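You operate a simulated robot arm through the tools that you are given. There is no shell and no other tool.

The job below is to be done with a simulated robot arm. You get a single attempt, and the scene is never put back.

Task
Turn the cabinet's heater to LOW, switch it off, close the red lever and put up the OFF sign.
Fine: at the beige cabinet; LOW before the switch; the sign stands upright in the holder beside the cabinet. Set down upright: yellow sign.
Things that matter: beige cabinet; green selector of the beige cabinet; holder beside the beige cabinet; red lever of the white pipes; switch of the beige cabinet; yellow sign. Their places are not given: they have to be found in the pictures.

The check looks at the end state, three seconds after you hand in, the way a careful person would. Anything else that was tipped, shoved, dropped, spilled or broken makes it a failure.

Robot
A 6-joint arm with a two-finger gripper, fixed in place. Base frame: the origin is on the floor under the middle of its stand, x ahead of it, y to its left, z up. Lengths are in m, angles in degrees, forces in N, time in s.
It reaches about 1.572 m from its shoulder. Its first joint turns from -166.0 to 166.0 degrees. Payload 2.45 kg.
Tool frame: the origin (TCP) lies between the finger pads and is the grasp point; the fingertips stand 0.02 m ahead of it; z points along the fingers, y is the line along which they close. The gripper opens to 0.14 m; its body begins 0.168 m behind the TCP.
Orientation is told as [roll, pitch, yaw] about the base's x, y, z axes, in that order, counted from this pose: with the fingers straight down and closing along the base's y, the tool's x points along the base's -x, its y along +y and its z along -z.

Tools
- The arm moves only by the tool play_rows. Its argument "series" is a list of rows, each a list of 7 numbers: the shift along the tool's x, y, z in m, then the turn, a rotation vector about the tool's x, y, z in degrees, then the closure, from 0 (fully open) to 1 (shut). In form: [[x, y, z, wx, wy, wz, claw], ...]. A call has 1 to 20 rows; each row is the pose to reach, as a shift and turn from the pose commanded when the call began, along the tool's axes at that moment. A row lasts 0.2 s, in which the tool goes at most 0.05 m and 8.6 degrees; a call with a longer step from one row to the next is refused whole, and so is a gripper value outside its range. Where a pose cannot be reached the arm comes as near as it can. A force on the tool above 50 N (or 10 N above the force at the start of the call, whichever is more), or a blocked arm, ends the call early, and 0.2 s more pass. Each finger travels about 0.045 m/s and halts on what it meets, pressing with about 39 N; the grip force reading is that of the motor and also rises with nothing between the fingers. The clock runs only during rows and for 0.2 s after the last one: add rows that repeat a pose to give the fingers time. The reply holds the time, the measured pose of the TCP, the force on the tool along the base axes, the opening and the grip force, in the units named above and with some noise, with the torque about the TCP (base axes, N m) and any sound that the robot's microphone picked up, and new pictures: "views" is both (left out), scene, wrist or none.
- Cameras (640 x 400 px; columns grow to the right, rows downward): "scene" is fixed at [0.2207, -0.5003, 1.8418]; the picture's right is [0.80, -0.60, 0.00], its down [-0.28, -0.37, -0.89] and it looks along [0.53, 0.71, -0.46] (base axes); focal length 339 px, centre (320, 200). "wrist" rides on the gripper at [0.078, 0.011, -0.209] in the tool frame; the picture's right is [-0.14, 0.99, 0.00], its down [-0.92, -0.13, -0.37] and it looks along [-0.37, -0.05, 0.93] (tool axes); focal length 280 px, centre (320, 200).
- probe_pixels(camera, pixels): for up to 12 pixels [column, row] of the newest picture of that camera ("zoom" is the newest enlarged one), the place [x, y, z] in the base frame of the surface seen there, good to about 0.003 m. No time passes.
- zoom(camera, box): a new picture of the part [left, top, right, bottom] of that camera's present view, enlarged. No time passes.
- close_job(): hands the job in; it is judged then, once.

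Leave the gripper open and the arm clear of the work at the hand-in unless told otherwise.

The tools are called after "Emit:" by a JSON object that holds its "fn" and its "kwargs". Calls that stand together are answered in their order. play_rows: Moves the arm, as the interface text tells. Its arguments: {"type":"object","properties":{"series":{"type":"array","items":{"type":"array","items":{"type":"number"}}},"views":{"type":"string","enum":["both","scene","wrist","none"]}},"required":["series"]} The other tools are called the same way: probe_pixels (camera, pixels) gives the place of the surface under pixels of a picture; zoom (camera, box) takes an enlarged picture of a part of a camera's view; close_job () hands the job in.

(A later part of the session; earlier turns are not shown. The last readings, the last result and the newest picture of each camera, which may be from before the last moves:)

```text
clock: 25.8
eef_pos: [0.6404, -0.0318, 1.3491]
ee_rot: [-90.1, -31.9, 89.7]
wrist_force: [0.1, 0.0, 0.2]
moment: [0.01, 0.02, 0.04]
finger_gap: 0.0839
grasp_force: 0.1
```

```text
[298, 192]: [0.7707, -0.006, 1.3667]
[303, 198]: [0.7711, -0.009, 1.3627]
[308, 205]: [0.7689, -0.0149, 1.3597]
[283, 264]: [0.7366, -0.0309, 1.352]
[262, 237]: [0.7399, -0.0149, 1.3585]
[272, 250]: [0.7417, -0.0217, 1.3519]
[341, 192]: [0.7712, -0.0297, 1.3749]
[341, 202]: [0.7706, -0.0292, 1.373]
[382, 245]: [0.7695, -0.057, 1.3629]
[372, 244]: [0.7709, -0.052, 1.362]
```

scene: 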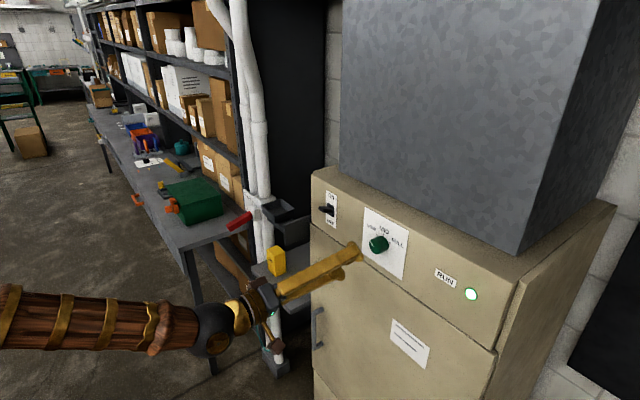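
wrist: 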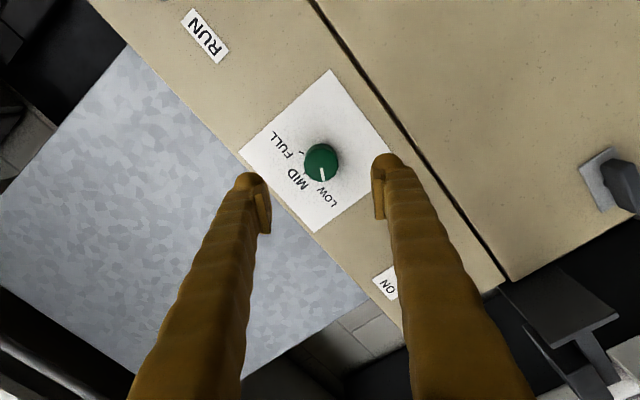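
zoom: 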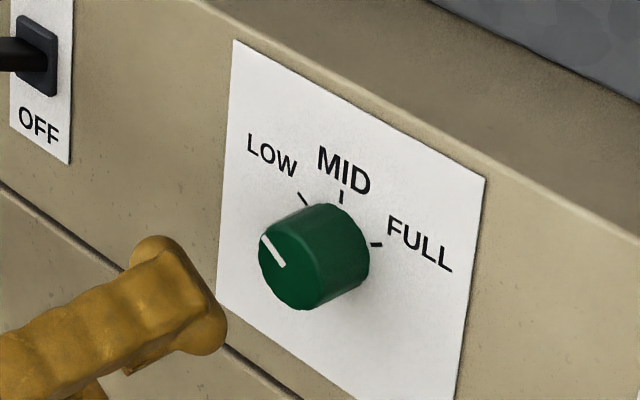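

Tick at ~54°, pointer at ~56°: the selector is on LOW. Next is the switch at (0.735, 0.173, 1.365). I'll un-rotate the tool by +58°, close the fingers and move to above/in front of the switch (0.64, 0.173, 1.42).

Emit:
{"fn": "play_rows", "kwargs": {"series": [[-0.0302, 0.0069, 0, 0, 0, 8.31, 1], [-0.0603, 0.0139, 0, 0, 0, 16.63, 1], [-0.0905, 0.0208, 0, 0, 0, 24.94, 1], [-0.1207, 0.0277, 0, 0, 0, 33.26, 1], [-0.1509, 0.0346, 0, 0, 0, 41.57, 1], [-0.181, 0.0416, 0, 0, 0, 49.89, 1], [-0.2112, 0.0485, 0, 0, 0, 58.2, 1], [-0.2112, 0.0485, 0, 0, 0, 58.2, 1]]}}

```text
clock: 27.6
eef_pos: [0.6397, 0.1733, 1.4175]
ee_rot: [132.9, -89.9, -133.0]
wrist_force: [-0.9, 0.5, 0.5]
moment: [0.01, 0.04, 0.02]
finger_gap: 0.0
grasp_force: 29.3
```

scene: 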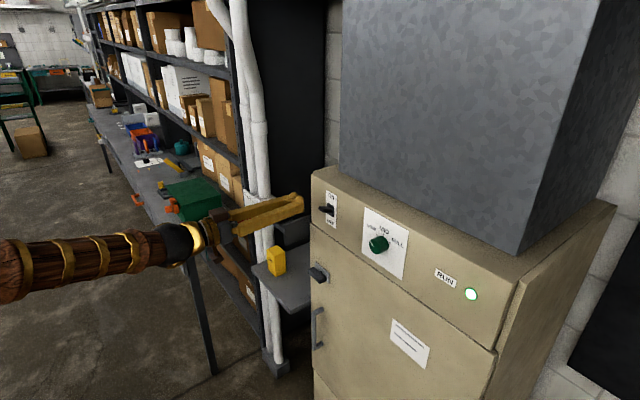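
wrist: 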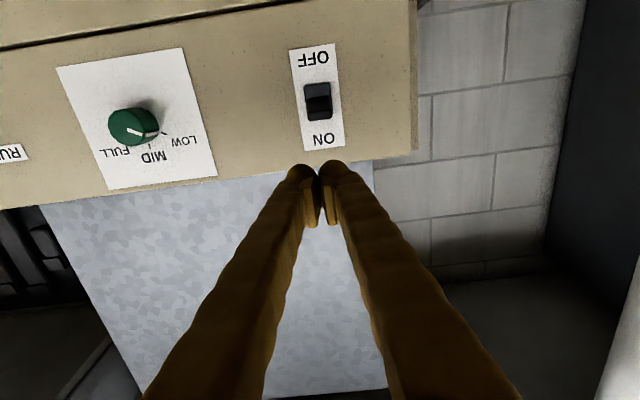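

The wrist picture shows the selector pointing at its LOW tick, and the switch ahead at (318,98). I'll zoom in and probe the closed fingertips to know how far down they extend.

Emit:
{"fn": "zoom", "kwargs": {"camera": "wrist", "box": [250, 130, 390, 250]}}

Emit:
{"fn": "zoom", "kwargs": {"camera": "scene", "box": [220, 170, 350, 260]}}

Emit:
{"fn": "probe_pixels", "kwargs": {"camera": "wrist", "pixels": [[300, 168], [335, 165], [302, 180], [338, 178], [308, 200], [330, 200], [318, 224], [295, 200], [345, 195], [318, 95], [318, 110], [318, 86]]}}

Emit:
{"fn": "probe_pixels", "kwargs": {"camera": "scene", "pixels": [[303, 200], [300, 195], [298, 204], [295, 210], [285, 208], [302, 209], [275, 214], [290, 199], [320, 209], [323, 206], [322, 211]]}}

```text
3.33 times, centred on (320, 190) of wrist
```

zoom: 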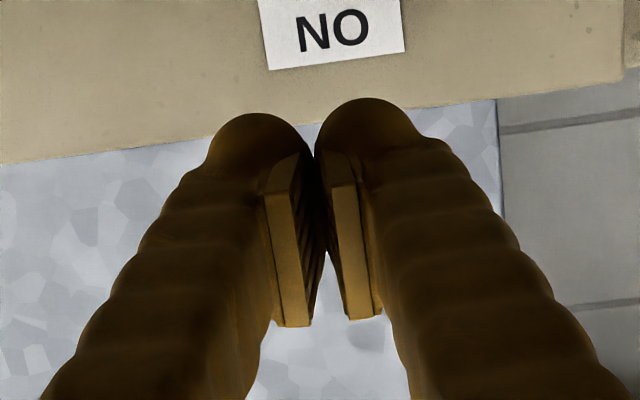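

```text
4.44 times, centred on (285, 215) of scene
```

zoom: 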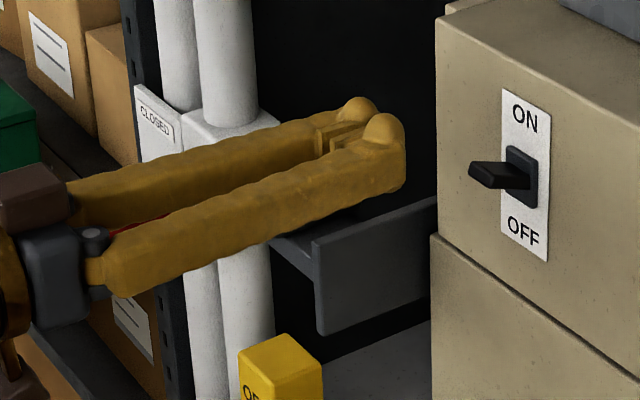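

```text
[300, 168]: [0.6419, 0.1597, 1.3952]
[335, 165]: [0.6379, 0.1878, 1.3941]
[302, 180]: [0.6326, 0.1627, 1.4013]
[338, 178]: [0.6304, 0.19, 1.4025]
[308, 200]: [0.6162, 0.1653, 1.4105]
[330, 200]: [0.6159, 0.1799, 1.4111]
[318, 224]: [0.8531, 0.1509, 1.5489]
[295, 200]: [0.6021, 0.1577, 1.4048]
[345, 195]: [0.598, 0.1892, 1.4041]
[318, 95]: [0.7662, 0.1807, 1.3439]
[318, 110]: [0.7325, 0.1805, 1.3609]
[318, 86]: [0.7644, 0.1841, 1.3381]
```

```text
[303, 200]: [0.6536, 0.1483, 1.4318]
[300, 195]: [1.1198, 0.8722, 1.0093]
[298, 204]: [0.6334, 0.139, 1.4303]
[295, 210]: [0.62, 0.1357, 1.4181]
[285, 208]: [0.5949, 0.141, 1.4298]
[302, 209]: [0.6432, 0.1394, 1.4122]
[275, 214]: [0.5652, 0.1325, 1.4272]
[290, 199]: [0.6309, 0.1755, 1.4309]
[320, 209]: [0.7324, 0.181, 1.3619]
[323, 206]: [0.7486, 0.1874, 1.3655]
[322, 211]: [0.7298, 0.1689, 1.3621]
```

The fingertips' lower side is ~2.2 cm below the TCP. I'll shift so the +y finger is over the toggle (TCP y 0.159) and advance to x=0.728, staying above it.

Emit:
{"fn": "play_rows", "kwargs": {"series": [[0, -0.007, 0.022, 0, 0, 0, 1], [0, -0.0143, 0.044, 0, 0, 0, 1], [0, -0.0143, 0.066, 0, 0, 0, 1], [0, -0.0143, 0.088, 0, 0, 0, 1], [0, -0.0143, 0.088, 0, 0, 0, 1]]}}

Emit:
{"fn": "zoom", "kwargs": {"camera": "scene", "box": [270, 160, 370, 240]}}

Emit:
{"fn": "zoom", "kwargs": {"camera": "wrist", "box": [250, 80, 430, 230]}}

```text
clock: 28.8
eef_pos: [0.7299, 0.1595, 1.4188]
ee_rot: [-146.1, -89.9, 145.9]
wrist_force: [0.4, 0.2, 0.6]
moment: [-0.02, 0.01, 0.0]
finger_gap: 0.0
grasp_force: 28.9
```

scene: 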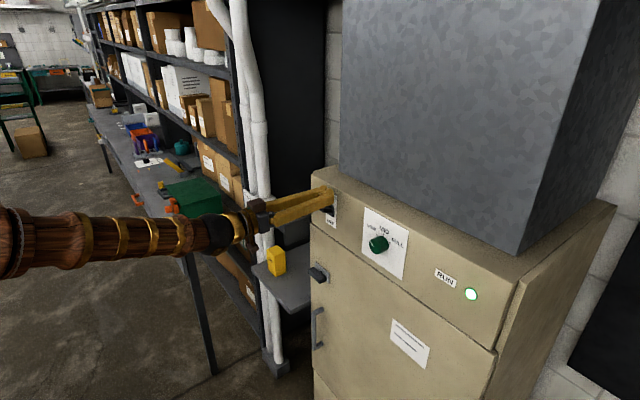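
wrist: 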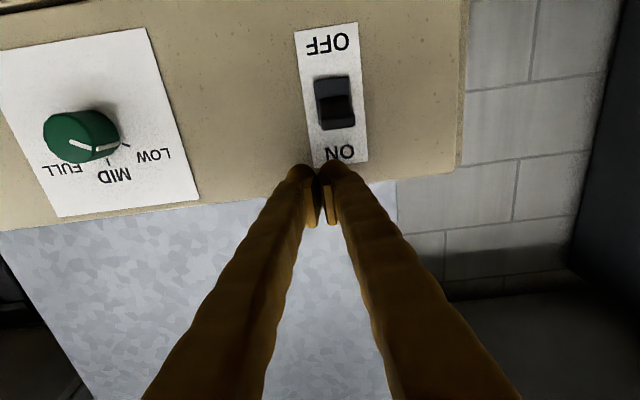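

```text
5.00 times, centred on (320, 200) of scene
```

zoom: 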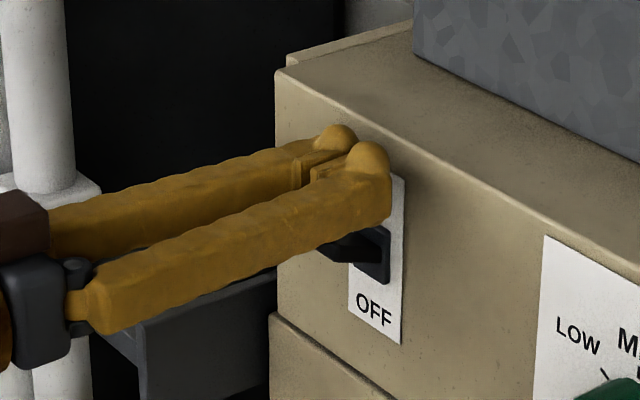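

```text
2.67 times, centred on (340, 155) of wrist
```

zoom: 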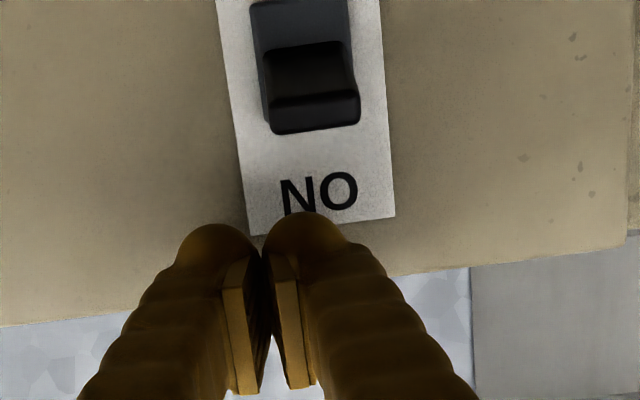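

The +y finger is right above the toggle. Now I'll descend in 4 mm steps, pressing the toggle down toward OFF.

Emit:
{"fn": "play_rows", "kwargs": {"series": [[0.008, 0, 0, 0, 0, 0, 1], [0.014, 0, 0, 0, 0, 0, 1], [0.02, 0, 0, 0, 0, 0, 1], [0.025, 0, 0, 0, 0, 0, 1], [0.03, 0, 0, 0, 0, 0, 1], [0.035, 0, 0, 0, 0, 0, 1], [0.04, 0, 0, 0, 0, 0, 1]]}}

Emit:
{"fn": "zoom", "kwargs": {"camera": "scene", "box": [270, 160, 370, 240]}}

Emit:
{"fn": "zoom", "kwargs": {"camera": "wrist", "box": [250, 80, 430, 230]}}

```text
clock: 30.4
eef_pos: [0.7286, 0.1606, 1.3793]
ee_rot: [-119.6, -89.9, 119.4]
wrist_force: [0.6, -0.4, -0.5]
moment: [0.0, 0.02, 0.04]
finger_gap: 0.0002
grasp_force: 29.3
```

scene: 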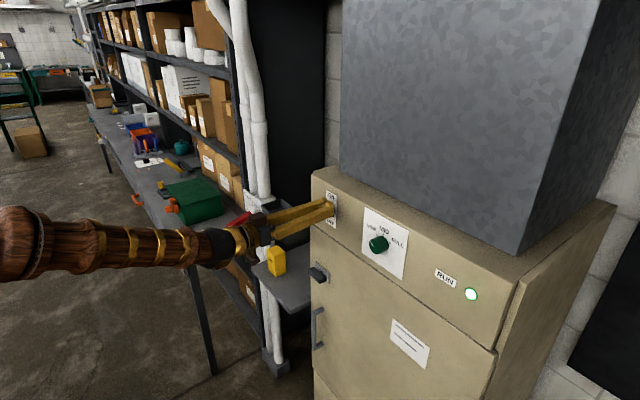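
wrist: 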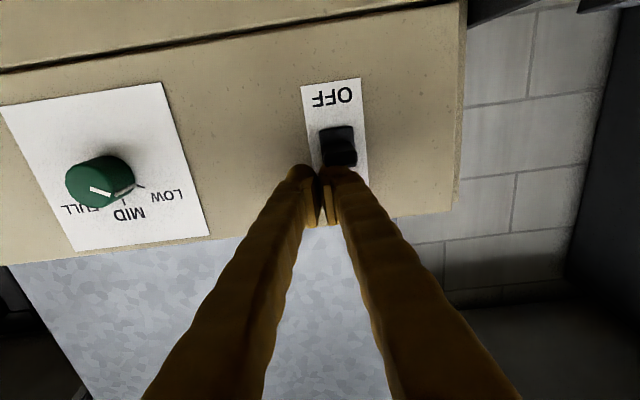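

```text
5.00 times, centred on (320, 200) of scene
```

zoom: 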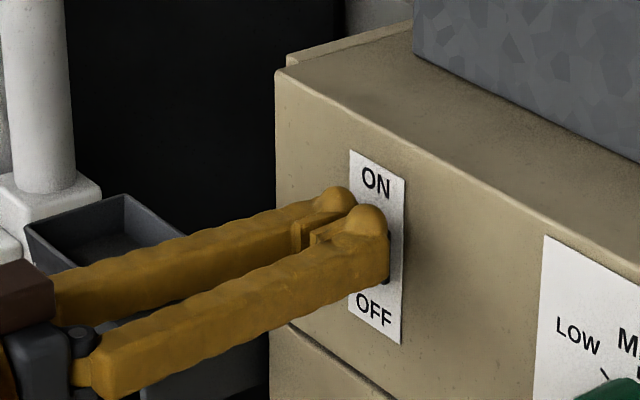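

```text
2.67 times, centred on (340, 155) of wrist
```

zoom: 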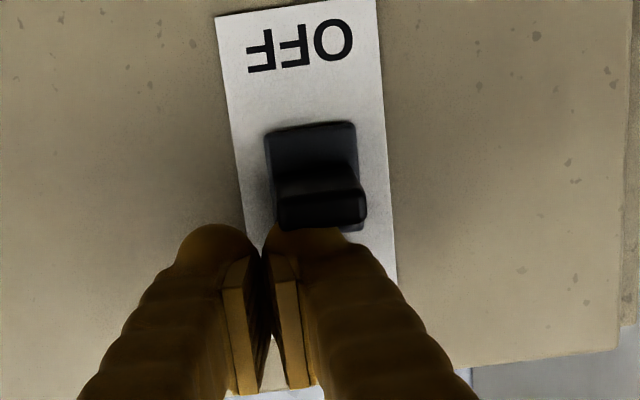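

RUN still lit; the toggle is partly pushed with no big force yet. Pressing further down.

Emit:
{"fn": "play_rows", "kwargs": {"series": [[0.004, 0, 0, 0, 0, 0, 1], [0.008, 0, 0, 0, 0, 0, 1], [0.012, 0, 0, 0, 0, 0, 1], [0.016, 0, 0, 0, 0, 0, 1], [0.02, 0, 0, 0, 0, 0, 1]]}}

Emit:
{"fn": "zoom", "kwargs": {"camera": "wrist", "box": [250, 80, 430, 230]}}

```text
clock: 31.6
eef_pos: [0.7303, 0.1594, 1.3682]
ee_rot: [173.0, -89.2, -173.3]
wrist_force: [-2.4, 0.3, 10.3]
moment: [0.07, -0.1, 0.06]
finger_gap: 0.0001
grasp_force: 29.6
stopped in row 5: the force on the tool passed its limit at 55 N (the readings are from after the stop); the commanded pose is now the measured one
```

scene: 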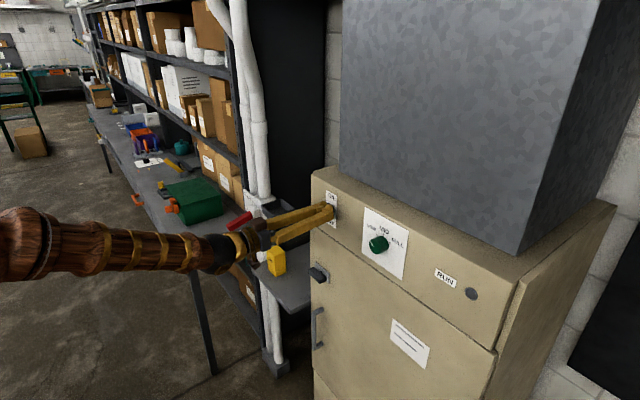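
wrist: 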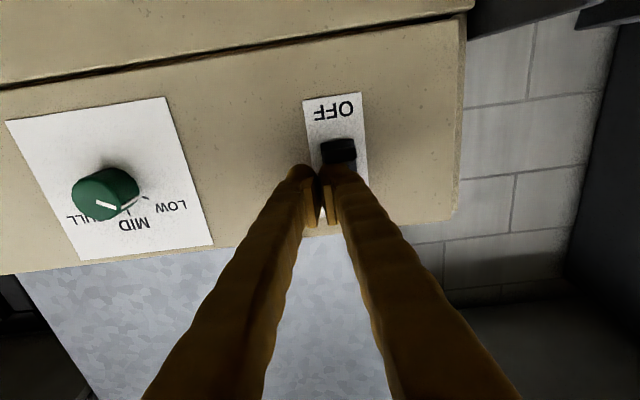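

```text
2.67 times, centred on (340, 155) of wrist
```

zoom: 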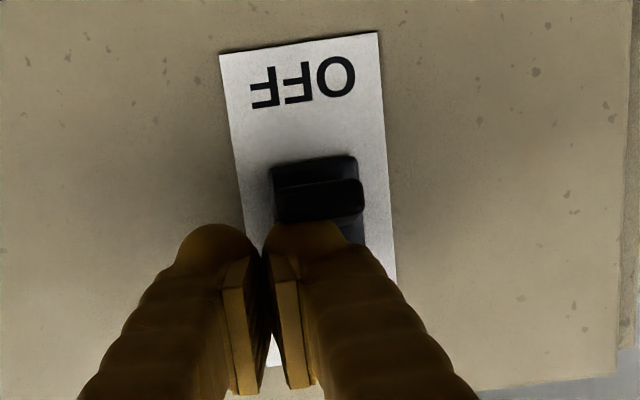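

The RUN lamp has gone dark — the heater is off, toggle against its lower stop. I'll lift slightly and retreat 12 cm.

Emit:
{"fn": "play_rows", "kwargs": {"series": [[-0.006, 0, 0, 0, 0, 0, 1], [-0.01, 0, -0.02, 0, 0, 0, 1], [-0.01, 0, -0.06, 0, 0, 0, 1], [-0.01, 0, -0.1, 0, 0, 0, 1], [-0.01, 0, -0.12, 0, 0, 0, 1], [-0.01, 0, -0.12, 0, 0, 0, 1]]}}

Emit:
{"fn": "zoom", "kwargs": {"camera": "scene", "box": [290, 170, 490, 310]}}

Emit:
{"fn": "zoom", "kwargs": {"camera": "scene", "box": [310, 185, 350, 230]}}

```text
clock: 33.0
eef_pos: [0.6085, 0.1613, 1.3741]
ee_rot: [174.6, -89.3, -174.8]
wrist_force: [0.4, 0.7, 0.0]
moment: [0.01, 0.0, -0.01]
finger_gap: 0.0001
grasp_force: 29.9
```

scene: 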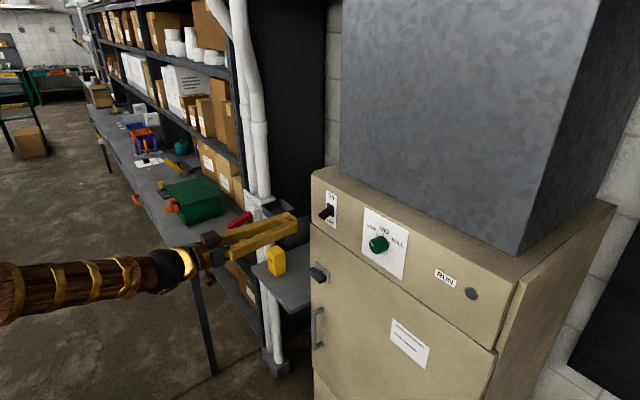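
wrist: 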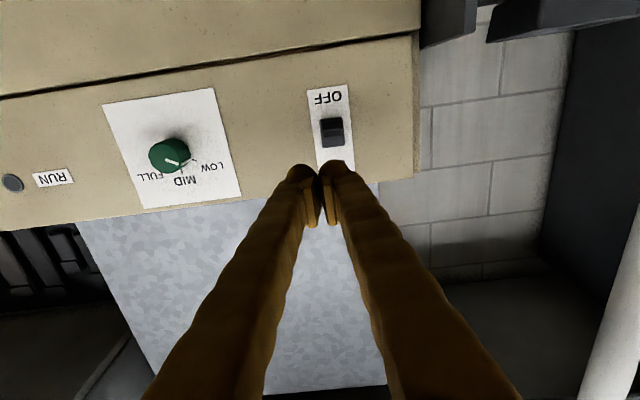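

```text
2.86 times, centred on (390, 240) of scene
```

zoom: 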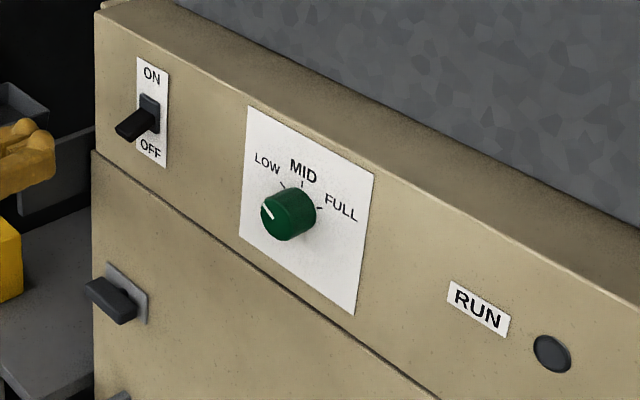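

```text
8.89 times, centred on (330, 208) of scene
```

zoom: 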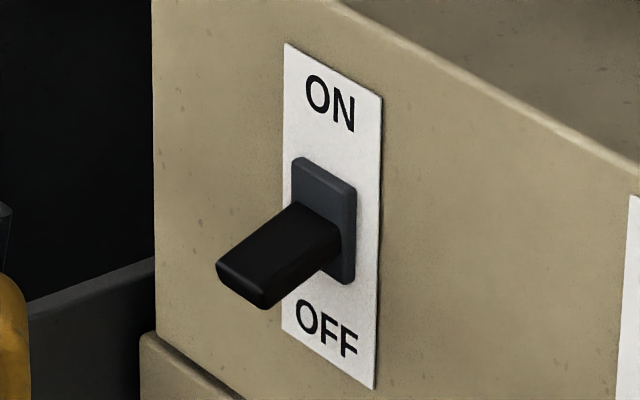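

Switch clearly shows OFF, selector LOW. Now the red lever: I need to know what's around it (bench, pipes), so I probe the bench edges and lever surfaces.

Emit:
{"fn": "probe_pixels", "kwargs": {"camera": "scene", "pixels": [[178, 250], [215, 238], [190, 220], [170, 240], [135, 200], [180, 207], [192, 215], [170, 210], [136, 200], [228, 210], [160, 160], [240, 232]]}}

Emit:
{"fn": "zoom", "kwargs": {"camera": "scene", "box": [130, 150, 290, 260]}}

```text
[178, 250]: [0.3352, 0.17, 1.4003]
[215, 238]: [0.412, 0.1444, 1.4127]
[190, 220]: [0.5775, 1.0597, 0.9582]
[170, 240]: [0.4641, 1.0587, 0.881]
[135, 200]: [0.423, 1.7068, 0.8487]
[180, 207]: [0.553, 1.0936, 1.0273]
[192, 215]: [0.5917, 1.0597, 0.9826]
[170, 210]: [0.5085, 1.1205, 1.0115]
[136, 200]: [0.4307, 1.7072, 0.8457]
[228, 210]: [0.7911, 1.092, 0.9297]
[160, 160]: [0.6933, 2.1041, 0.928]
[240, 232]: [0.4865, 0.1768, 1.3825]
```

```text
3.64 times, centred on (210, 205) of scene
```

zoom: 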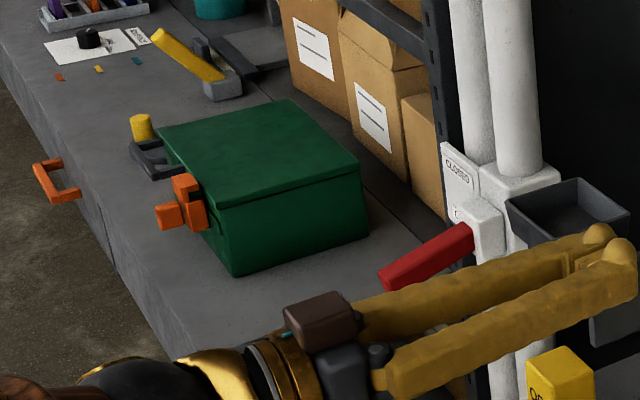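

The bench is beyond y≈1.0 at z 0.93, so space under the lever is free. I'll retreat to x≈0.50 and travel to y≈0.69 at z≈1.30, fingers closed, fixing the small 0.7° tilt too.

Emit:
{"fn": "play_rows", "kwargs": {"series": [[0, 0, -0.04, 0, -0.3, 0, 1], [0, 0.02, -0.08, 0, -0.7, 0, 1], [0, 0.06, -0.1, 0, -0.7, 0, 1], [0.005, 0.105, -0.1, 0, -0.7, 0, 1], [0.01, 0.15, -0.1, 0, -0.7, 0, 1], [0.015, 0.195, -0.1, 0, -0.7, 0, 1], [0.02, 0.24, -0.1, 0, -0.7, 0, 1], [0.03, 0.285, -0.1, 0, -0.7, 0, 1], [0.04, 0.33, -0.1, 0, -0.7, 0, 1], [0.05, 0.375, -0.1, 0, -0.7, 0, 1], [0.06, 0.42, -0.1, 0, -0.7, 0, 1], [0.07, 0.465, -0.1, 0, -0.7, 0, 1], [0.075, 0.51, -0.1, 0, -0.7, 0, 1], [0.075, 0.53, -0.1, 0, -0.7, 0, 1], [0.075, 0.53, -0.1, 0, -0.7, 0, 1]]}}

```text
clock: 36.2
eef_pos: [0.511, 0.6922, 1.2986]
ee_rot: [178.8, -88.7, -179.0]
wrist_force: [-0.8, 0.0, 0.1]
moment: [0.02, 0.0, -0.01]
finger_gap: 0.0
grasp_force: 29.7
```

scene: 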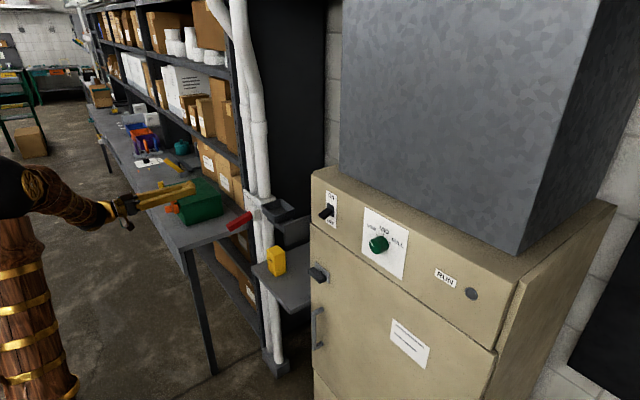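
wrist: 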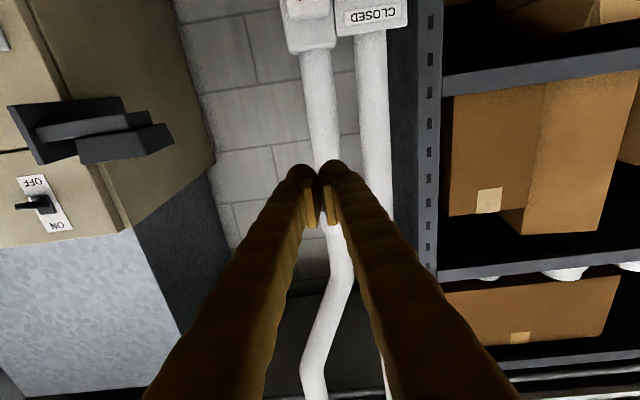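

The tilt correction went the wrong way (it's now 1.3° nose-up); I'll undo that while descending to z≈1.02, still 10 cm in front of the lever's tip.

Emit:
{"fn": "play_rows", "kwargs": {"series": [[0.04, 0, 0, 0, 0.4, 0, 1], [0.08, 0, 0, 0, 0.8, 0, 1], [0.12, 0, 0, 0, 1.3, 0, 1], [0.16, 0, 0, 0, 1.3, 0, 1], [0.2, 0, 0, 0, 1.3, 0, 1], [0.24, 0, 0, 0, 1.3, 0, 1], [0.275, 0, 0, 0, 1.3, 0, 1], [0.275, 0, 0, 0, 1.3, 0, 1]]}}

Emit:
{"fn": "zoom", "kwargs": {"camera": "scene", "box": [130, 170, 290, 270]}}

```text
clock: 38.0
eef_pos: [0.5181, 0.6903, 1.0243]
ee_rot: [121.1, -89.9, -121.4]
wrist_force: [1.6, -0.2, -0.2]
moment: [0.03, -0.01, 0.0]
finger_gap: 0.0001
grasp_force: 29.2
```

scene: 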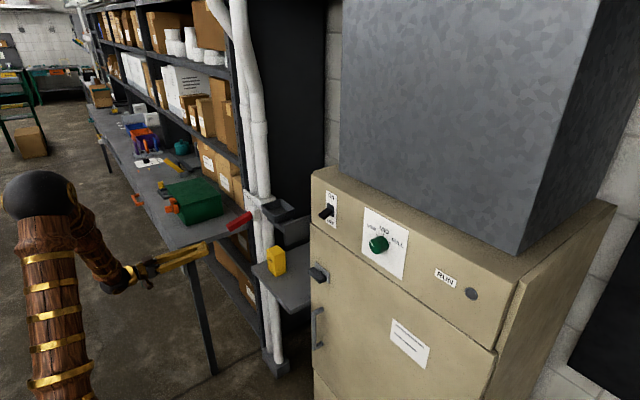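
wrist: 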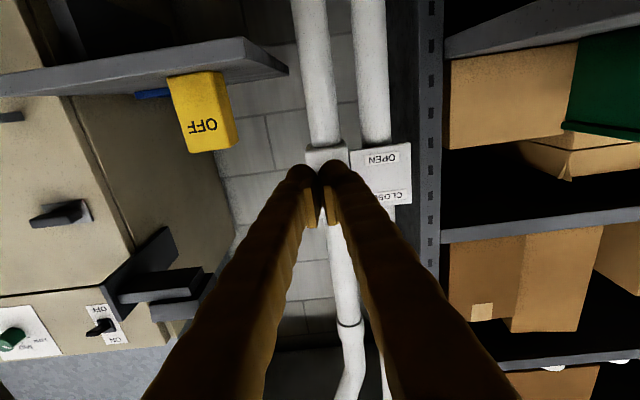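

```text
4.00 times, centred on (210, 220) of scene
```

zoom: 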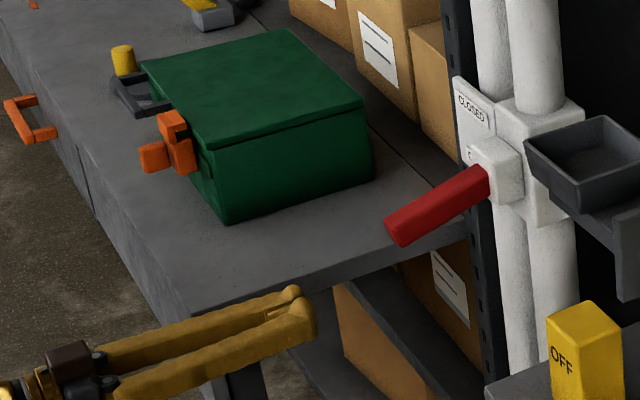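

The fingers are below and in front of the lever. I'll probe the lever's lower edge to get its underside height.

Emit:
{"fn": "probe_pixels", "kwargs": {"camera": "zoom", "pixels": [[401, 243], [390, 232], [400, 238], [430, 226], [460, 208], [485, 194], [386, 222], [480, 168], [440, 195], [300, 292], [312, 310], [290, 318]]}}

```text
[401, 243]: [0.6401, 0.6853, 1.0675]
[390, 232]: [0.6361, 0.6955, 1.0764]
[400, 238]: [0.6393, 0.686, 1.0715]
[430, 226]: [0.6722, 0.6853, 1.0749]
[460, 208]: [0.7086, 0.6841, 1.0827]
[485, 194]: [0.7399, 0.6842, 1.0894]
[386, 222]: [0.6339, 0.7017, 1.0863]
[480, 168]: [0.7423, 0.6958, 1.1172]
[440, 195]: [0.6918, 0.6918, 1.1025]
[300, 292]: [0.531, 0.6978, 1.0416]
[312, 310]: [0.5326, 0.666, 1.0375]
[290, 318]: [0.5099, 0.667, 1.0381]
```

Lever underside runs from (0.640, z 1.067) to (0.740, z 1.089), width y 0.684–0.704. I'll shift so the +y finger is under it (TCP y≈0.680) and move in to x≈0.652 below the lever.

Emit:
{"fn": "play_rows", "kwargs": {"series": [[0, -0.005, 0.035, 0, 0, 0, 1], [0, -0.0105, 0.07, 0, 0, 0, 1], [0, -0.0105, 0.105, 0, 0, 0, 1], [0, -0.0105, 0.134, 0, 0, 0, 1], [0, -0.0105, 0.134, 0, 0, 0, 1]]}}

Emit:
{"fn": "zoom", "kwargs": {"camera": "scene", "box": [170, 180, 290, 270]}}

```text
clock: 39.2
eef_pos: [0.654, 0.6801, 1.0256]
ee_rot: [117.6, -89.9, -117.8]
wrist_force: [-0.2, 0.4, 0.8]
moment: [-0.01, -0.01, -0.02]
finger_gap: 0.0
grasp_force: 29.9
```

scene: 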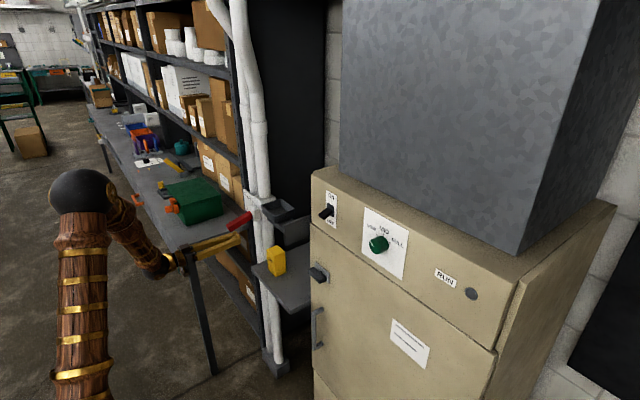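
wrist: 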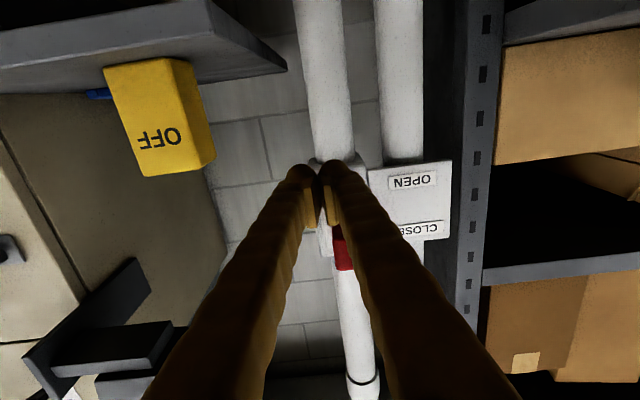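

```text
4.44 times, centred on (230, 225) of scene
```

zoom: 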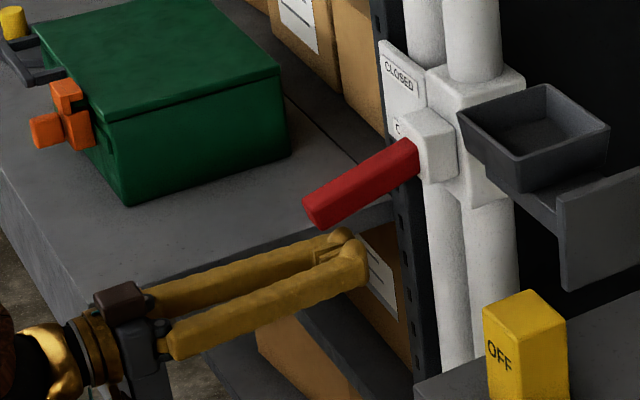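

The lever is seen above the fingers. Now pushing up in 6 mm steps.

Emit:
{"fn": "play_rows", "kwargs": {"series": [[-0.008, 0, 0, 0, 0, 0, 1], [-0.016, 0, 0, 0, 0, 0, 1], [-0.022, 0, 0, 0, 0, 0, 1], [-0.028, 0, 0, 0, 0, 0, 1], [-0.034, 0, 0, 0, 0, 0, 1], [-0.04, 0, 0, 0, 0, 0, 1], [-0.046, 0, 0, 0, 0, 0, 1], [-0.052, 0, 0, 0, 0, 0, 1], [-0.058, 0, 0, 0, 0, 0, 1]]}}

Emit:
{"fn": "zoom", "kwargs": {"camera": "scene", "box": [170, 180, 290, 270]}}

```text
clock: 41.2
eef_pos: [0.6523, 0.6802, 1.0833]
ee_rot: [120.2, -89.9, -120.3]
wrist_force: [0.2, -0.4, -2.2]
moment: [0.02, 0.04, 0.02]
finger_gap: 0.0
grasp_force: 29.7
```

scene: 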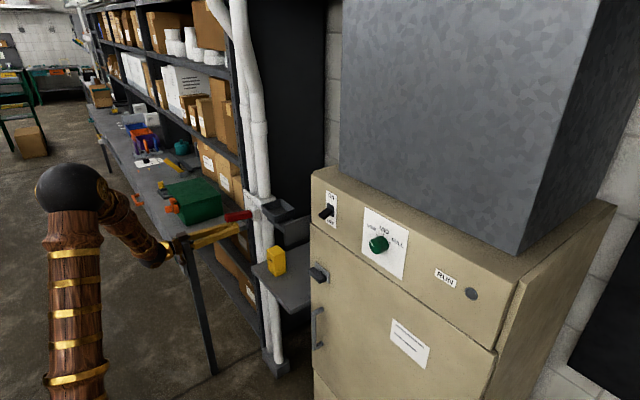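
wrist: 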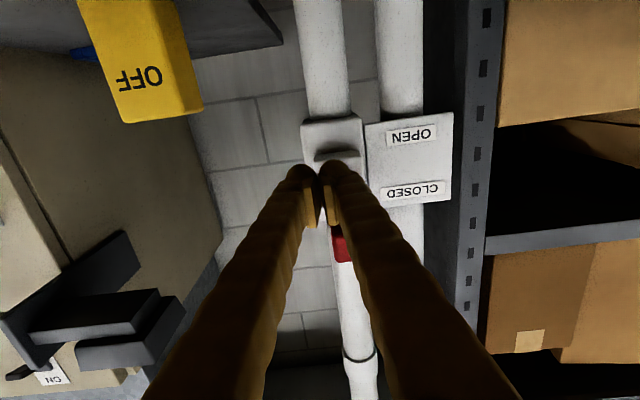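

```text
4.44 times, centred on (230, 225) of scene
```

zoom: 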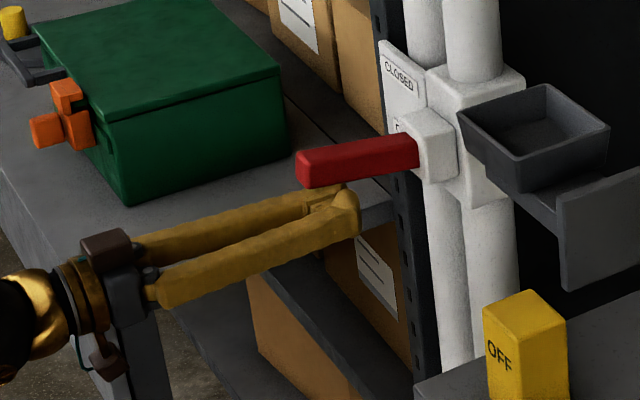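

The lever is swinging up with little resistance. I continue upward.

Emit:
{"fn": "play_rows", "kwargs": {"series": [[-0.006, 0, 0, 0, 0, 0, 1], [-0.012, 0, 0, 0, 0, 0, 1], [-0.018, 0, 0, 0, 0, 0, 1], [-0.024, 0, 0, 0, 0, 0, 1], [-0.03, 0, 0, 0, 0, 0, 1], [-0.036, 0, 0, 0, 0, 0, 1], [-0.042, 0, 0, 0, 0, 0, 1], [-0.048, 0, 0, 0, 0, 0, 1]]}}

Emit:
{"fn": "zoom", "kwargs": {"camera": "scene", "box": [170, 180, 290, 270]}}

```text
clock: 43.0
eef_pos: [0.6519, 0.6809, 1.1308]
ee_rot: [114.5, -89.9, -114.8]
wrist_force: [-0.2, -1.1, -0.1]
moment: [-0.01, 0.01, -0.03]
finger_gap: 0.0003
grasp_force: 29.4
```

scene: 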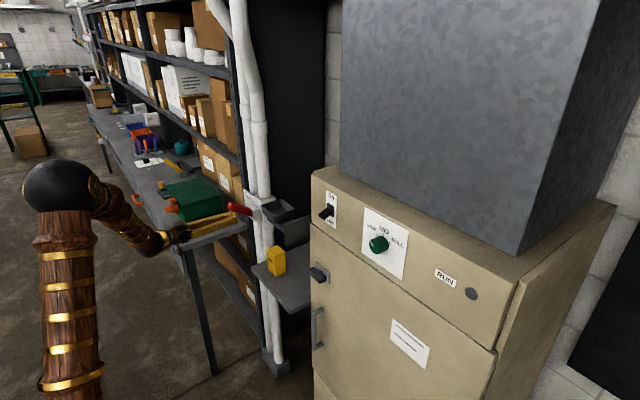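
wrist: 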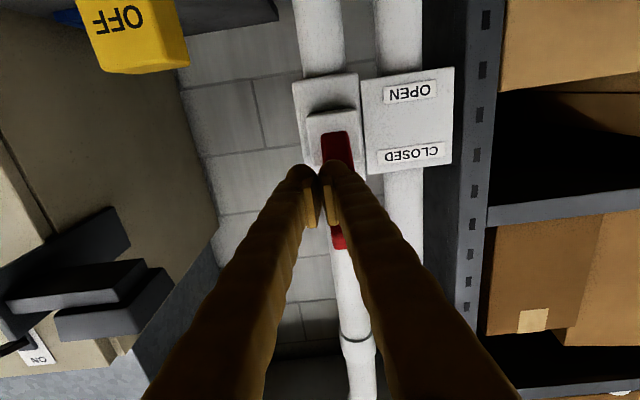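

```text
4.44 times, centred on (230, 225) of scene
```

zoom: 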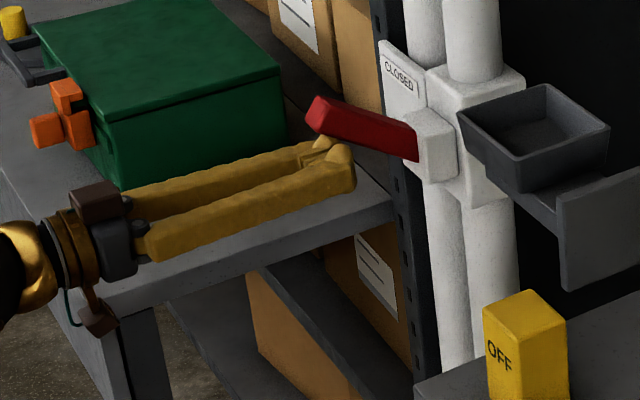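

The lever keeps rising without a stop yet. Continuing upward.

Emit:
{"fn": "play_rows", "kwargs": {"series": [[-0.006, 0, 0, 0, 0, 0, 1], [-0.012, 0, 0, 0, 0, 0, 1], [-0.018, 0, 0, 0, 0, 0, 1], [-0.024, 0, 0, 0, 0, 0, 1], [-0.03, 0, 0, 0, 0, 0, 1], [-0.036, 0, 0, 0, 0, 0, 1]]}}

Emit:
{"fn": "zoom", "kwargs": {"camera": "scene", "box": [170, 160, 290, 250]}}

```text
clock: 44.4
eef_pos: [0.6509, 0.6787, 1.1579]
ee_rot: [-36.7, -89.5, 36.5]
wrist_force: [-11.6, -0.8, -9.9]
moment: [-0.1, -0.04, 0.11]
finger_gap: 0.0
grasp_force: 29.6
stopped in row 6: the force on the tool passed its limit at 56 N (the readings are from after the stop); the commanded pose is now the measured one
```

scene: 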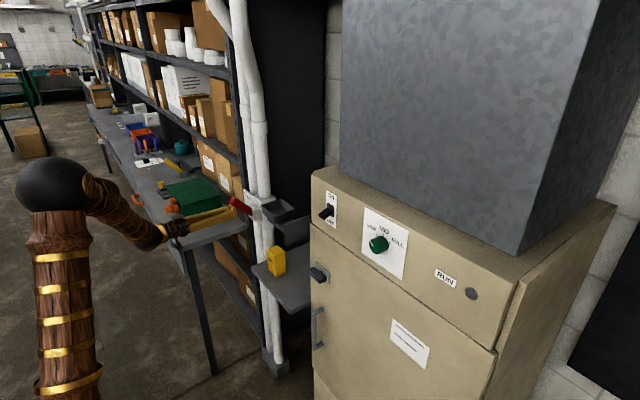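
wrist: 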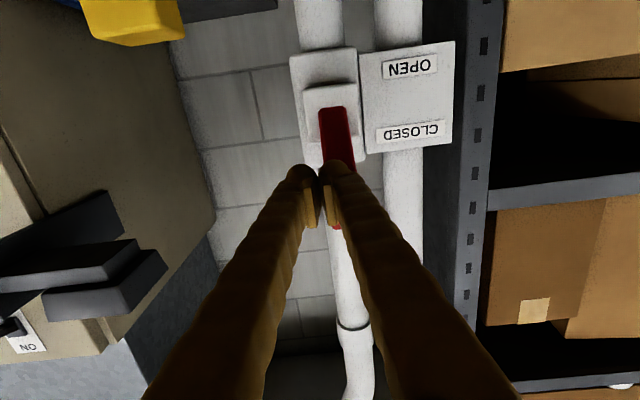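

```text
4.44 times, centred on (230, 205) of scene
```

zoom: 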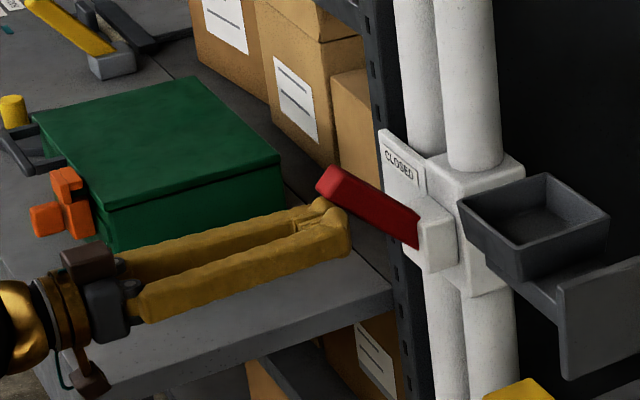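

The push stopped at 56 N. I'll measure the lever's angle to see whether this is its end stop or the finger wedging.

Emit:
{"fn": "probe_pixels", "kwargs": {"camera": "zoom", "pixels": [[330, 188], [350, 200], [375, 215], [400, 232], [412, 240], [340, 170], [370, 188], [400, 203], [323, 183], [418, 215]]}}

```text
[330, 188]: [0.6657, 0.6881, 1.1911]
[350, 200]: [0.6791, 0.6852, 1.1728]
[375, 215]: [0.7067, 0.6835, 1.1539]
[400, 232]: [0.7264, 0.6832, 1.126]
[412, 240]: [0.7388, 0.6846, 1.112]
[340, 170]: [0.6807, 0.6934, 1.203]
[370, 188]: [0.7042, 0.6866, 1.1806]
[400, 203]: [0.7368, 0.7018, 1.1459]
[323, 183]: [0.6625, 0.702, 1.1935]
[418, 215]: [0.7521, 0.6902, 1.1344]
```

The lever is now at about +46° (it started near -14°). To test if that's the end stop, I push perpendicular to it (forward and up) in small steps.

Emit:
{"fn": "play_rows", "kwargs": {"series": [[-0.002, 0, 0.002, 0, 0, 0, 1], [-0.004, 0, 0.004, 0, 0, 0, 1], [-0.006, 0, 0.006, 0, 0, 0, 1], [-0.008, 0, 0.008, 0, 0, 0, 1], [-0.01, 0, 0.01, 0, 0, 0, 1]], "views": "scene"}}

Emit:
{"fn": "zoom", "kwargs": {"camera": "scene", "box": [210, 180, 270, 230]}}

```text
clock: 44.9
eef_pos: [0.6518, 0.6799, 1.1591]
ee_rot: [-35.6, -89.3, 35.4]
wrist_force: [-14.8, -3.0, -7.3]
moment: [-0.04, -0.15, 0.12]
finger_gap: 0.0
grasp_force: 29.3
stopped in row 2: the force on the tool passed its limit at 56 N (the readings are from after the stop); the commanded pose is now the measured one
```

scene: 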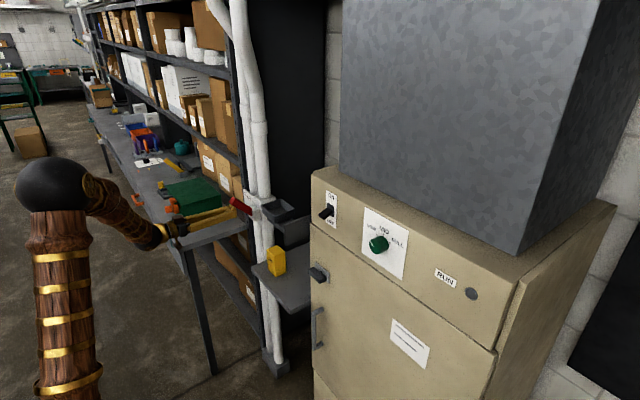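

```text
8.00 times, centred on (240, 205) of scene
```

zoom: 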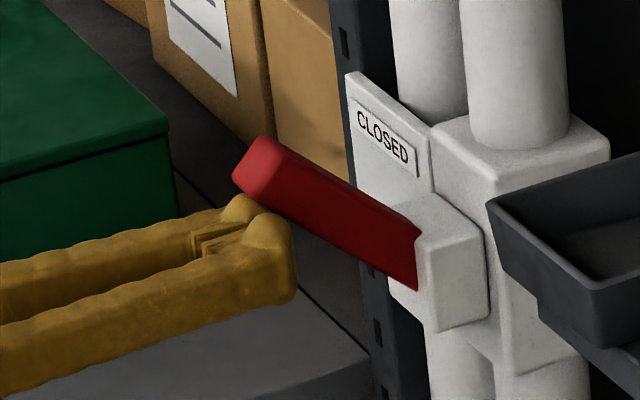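

It's firmly against its end stop at the CLOSED end. I'll lower the fingers a bit and back off, then check it stays up.

Emit:
{"fn": "play_rows", "kwargs": {"series": [[0.008, 0, 0, 0, 0, 0, 1], [0.02, 0, -0.02, 0, 0, 0, 1], [0.03, 0, -0.05, 0, 0, 0, 1], [0.04, 0, -0.09, 0, 0, 0, 1], [0.04, 0, -0.13, 0, 0, 0, 1], [0.04, 0, -0.13, 0, 0, 0, 1]]}}

Emit:
{"fn": "zoom", "kwargs": {"camera": "scene", "box": [210, 170, 290, 230]}}

```text
clock: 46.2
eef_pos: [0.5213, 0.6799, 1.1202]
ee_rot: [-34.7, -89.4, 34.6]
wrist_force: [0.0, -0.1, 0.1]
moment: [-0.02, 0.02, 0.03]
finger_gap: 0.0001
grasp_force: 29.6
```

scene: 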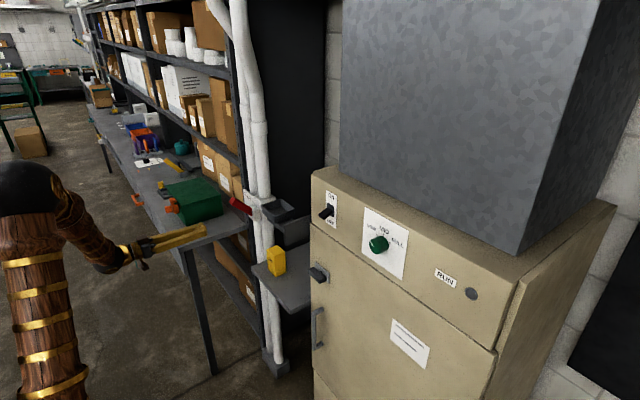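
wrist: 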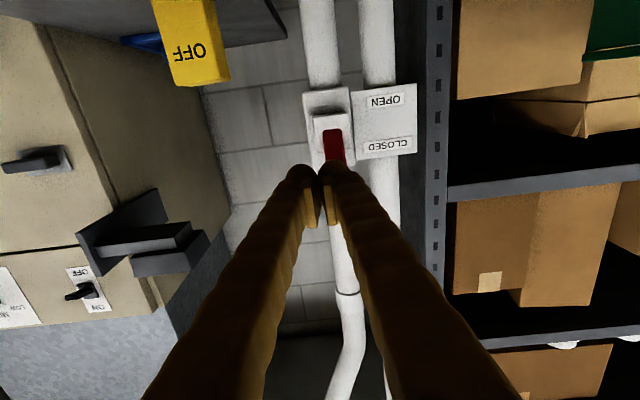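

```text
6.67 times, centred on (250, 200) of scene
```

zoom: 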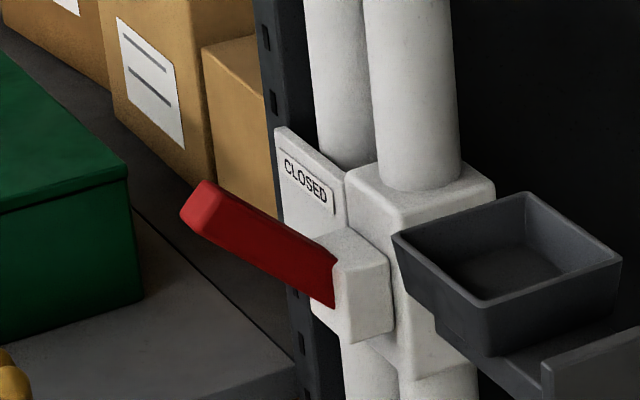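

The lever stays up at CLOSED. Next the sign: I'll move to (0.58, 0.518, 0.975) in front of it, opening the fingers to ~10 cm.

Emit:
{"fn": "play_rows", "kwargs": {"series": [[0.01, -0.03, 0, 0, 0, 0, 0.286], [0.03, -0.06, 0, 0, -0.5, 0, 0.286], [0.055, -0.09, 0.01, 0, -0.5, 0, 0.286], [0.08, -0.12, 0.02, 0, -0.5, 0, 0.286], [0.105, -0.15, 0.035, 0, -0.5, 0, 0.286], [0.13, -0.162, 0.05, 0, -0.5, 0, 0.286], [0.145, -0.162, 0.06, 0, -0.5, 0, 0.286], [0.145, -0.162, 0.06, 0, -0.5, 0, 0.286]]}}

Emit:
{"fn": "zoom", "kwargs": {"camera": "scene", "box": [170, 220, 330, 320]}}

```text
clock: 48.0
eef_pos: [0.58, 0.5182, 0.9751]
ee_rot: [-88.8, -89.6, 88.7]
wrist_force: [0.2, 0.4, -0.3]
moment: [-0.03, 0.02, 0.01]
finger_gap: 0.1001
grasp_force: 0.1
```

scene: 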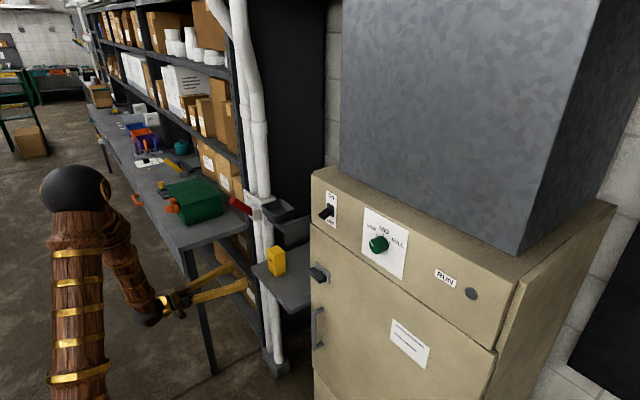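
wrist: 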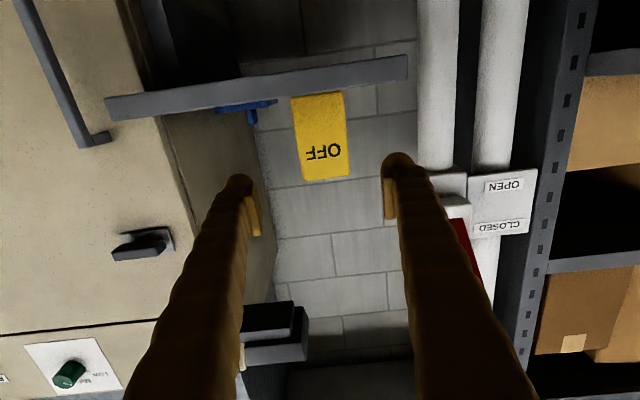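

```text
4.00 times, centred on (250, 270) of scene
```

zoom: 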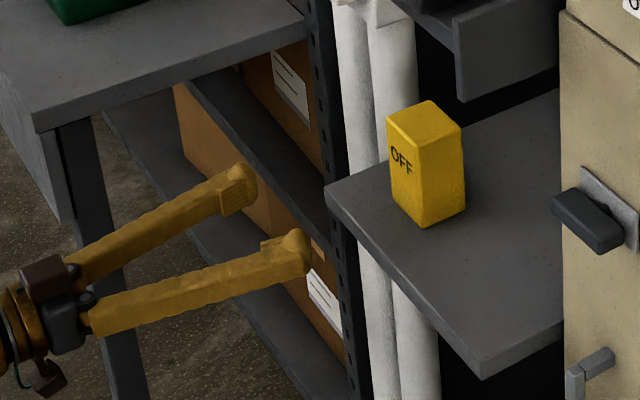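

The sign at (321,135) is centred between the fingers. I'll probe it from the wrist camera for exact position before going in.

Emit:
{"fn": "probe_pixels", "kwargs": {"camera": "wrist", "pixels": [[294, 105], [342, 97], [304, 178], [347, 173], [321, 135], [320, 165], [298, 130], [345, 130], [370, 75], [250, 95]]}}

```text
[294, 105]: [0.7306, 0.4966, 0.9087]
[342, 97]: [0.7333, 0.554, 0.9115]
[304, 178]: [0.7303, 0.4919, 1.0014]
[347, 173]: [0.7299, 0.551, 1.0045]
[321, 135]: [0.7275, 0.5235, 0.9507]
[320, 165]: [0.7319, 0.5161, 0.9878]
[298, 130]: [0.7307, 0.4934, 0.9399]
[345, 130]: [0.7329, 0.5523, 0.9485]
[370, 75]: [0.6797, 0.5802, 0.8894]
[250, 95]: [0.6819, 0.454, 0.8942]
```

Sign front x 0.731, y 0.49–0.552. I'll advance 17.6 cm so the fingers straddle it (TCP x≈0.756), checking before closing.

Emit:
{"fn": "play_rows", "kwargs": {"series": [[0, 0.002, 0.035, 0, 0, 0, 0.286], [0, 0.002, 0.07, 0, 0, 0, 0.286], [0, 0.002, 0.105, 0, 0, 0, 0.286], [0, 0.002, 0.14, 0, 0, 0, 0.286], [0, 0.002, 0.165, 0, 0, 0, 0.286], [0, 0.002, 0.176, 0, 0, 0, 0.286], [0, 0.002, 0.176, 0, 0, 0, 0.286]]}}

Emit:
{"fn": "zoom", "kwargs": {"camera": "scene", "box": [190, 220, 330, 310]}}

```text
clock: 49.6
eef_pos: [0.7561, 0.5192, 0.9733]
ee_rot: [-87.3, -89.6, 87.3]
wrist_force: [-0.4, 0.5, -0.4]
moment: [-0.02, 0.03, 0.01]
finger_gap: 0.1
grasp_force: 0.0
```

scene: 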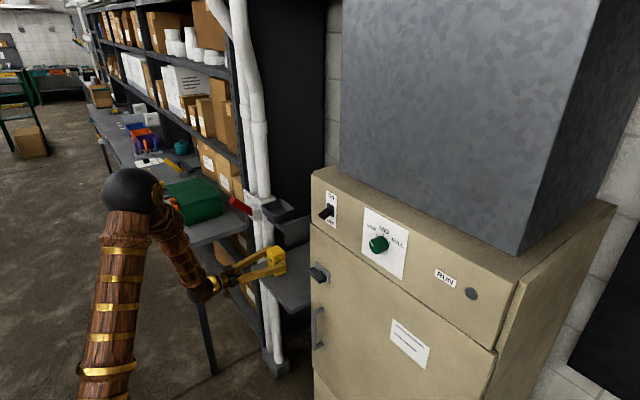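
wrist: 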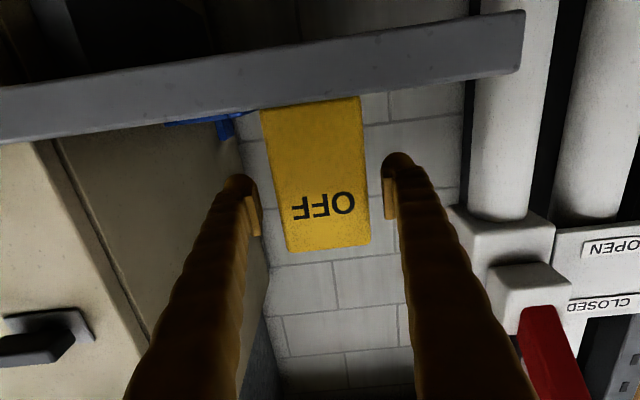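

```text
4.44 times, centred on (260, 265) of scene
```

zoom: 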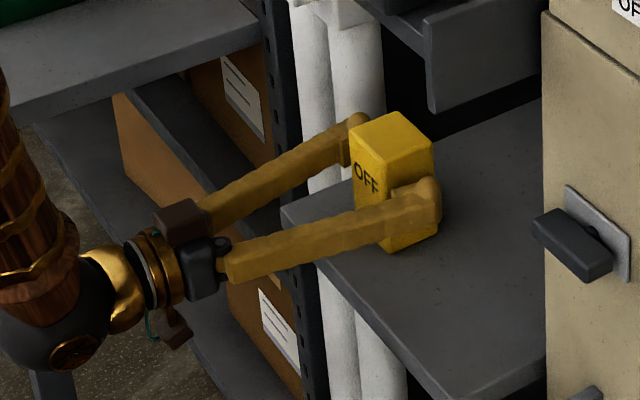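

The fingers straddle the sign properly. Closing on it.

Emit:
{"fn": "play_rows", "kwargs": {"series": [[0, 0, 0, 0, 0, 0, 0.65], [0, 0, 0, 0, 0, 0, 0.65], [0, 0, 0, 0, 0, 0, 0.65], [0, 0, 0, 0, 0, 0, 0.65], [0, 0, 0, 0, 0, 0, 0.65]], "views": "wrist"}}

```text
clock: 50.9
eef_pos: [0.7555, 0.5203, 0.9727]
ee_rot: [-89.5, -89.6, 89.4]
wrist_force: [0.4, 1.2, 0.8]
moment: [0.15, 0.0, -0.01]
finger_gap: 0.069
grasp_force: 39.0
```

wrist: 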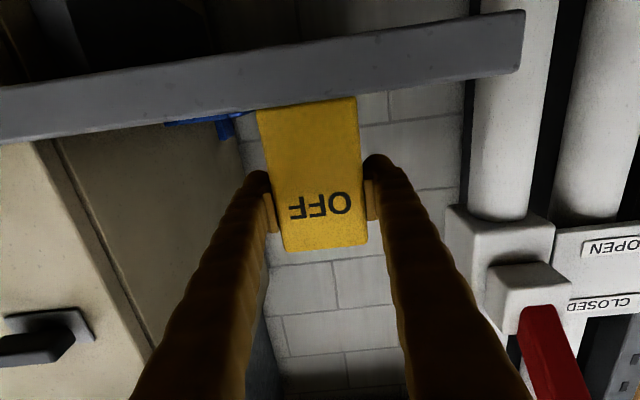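

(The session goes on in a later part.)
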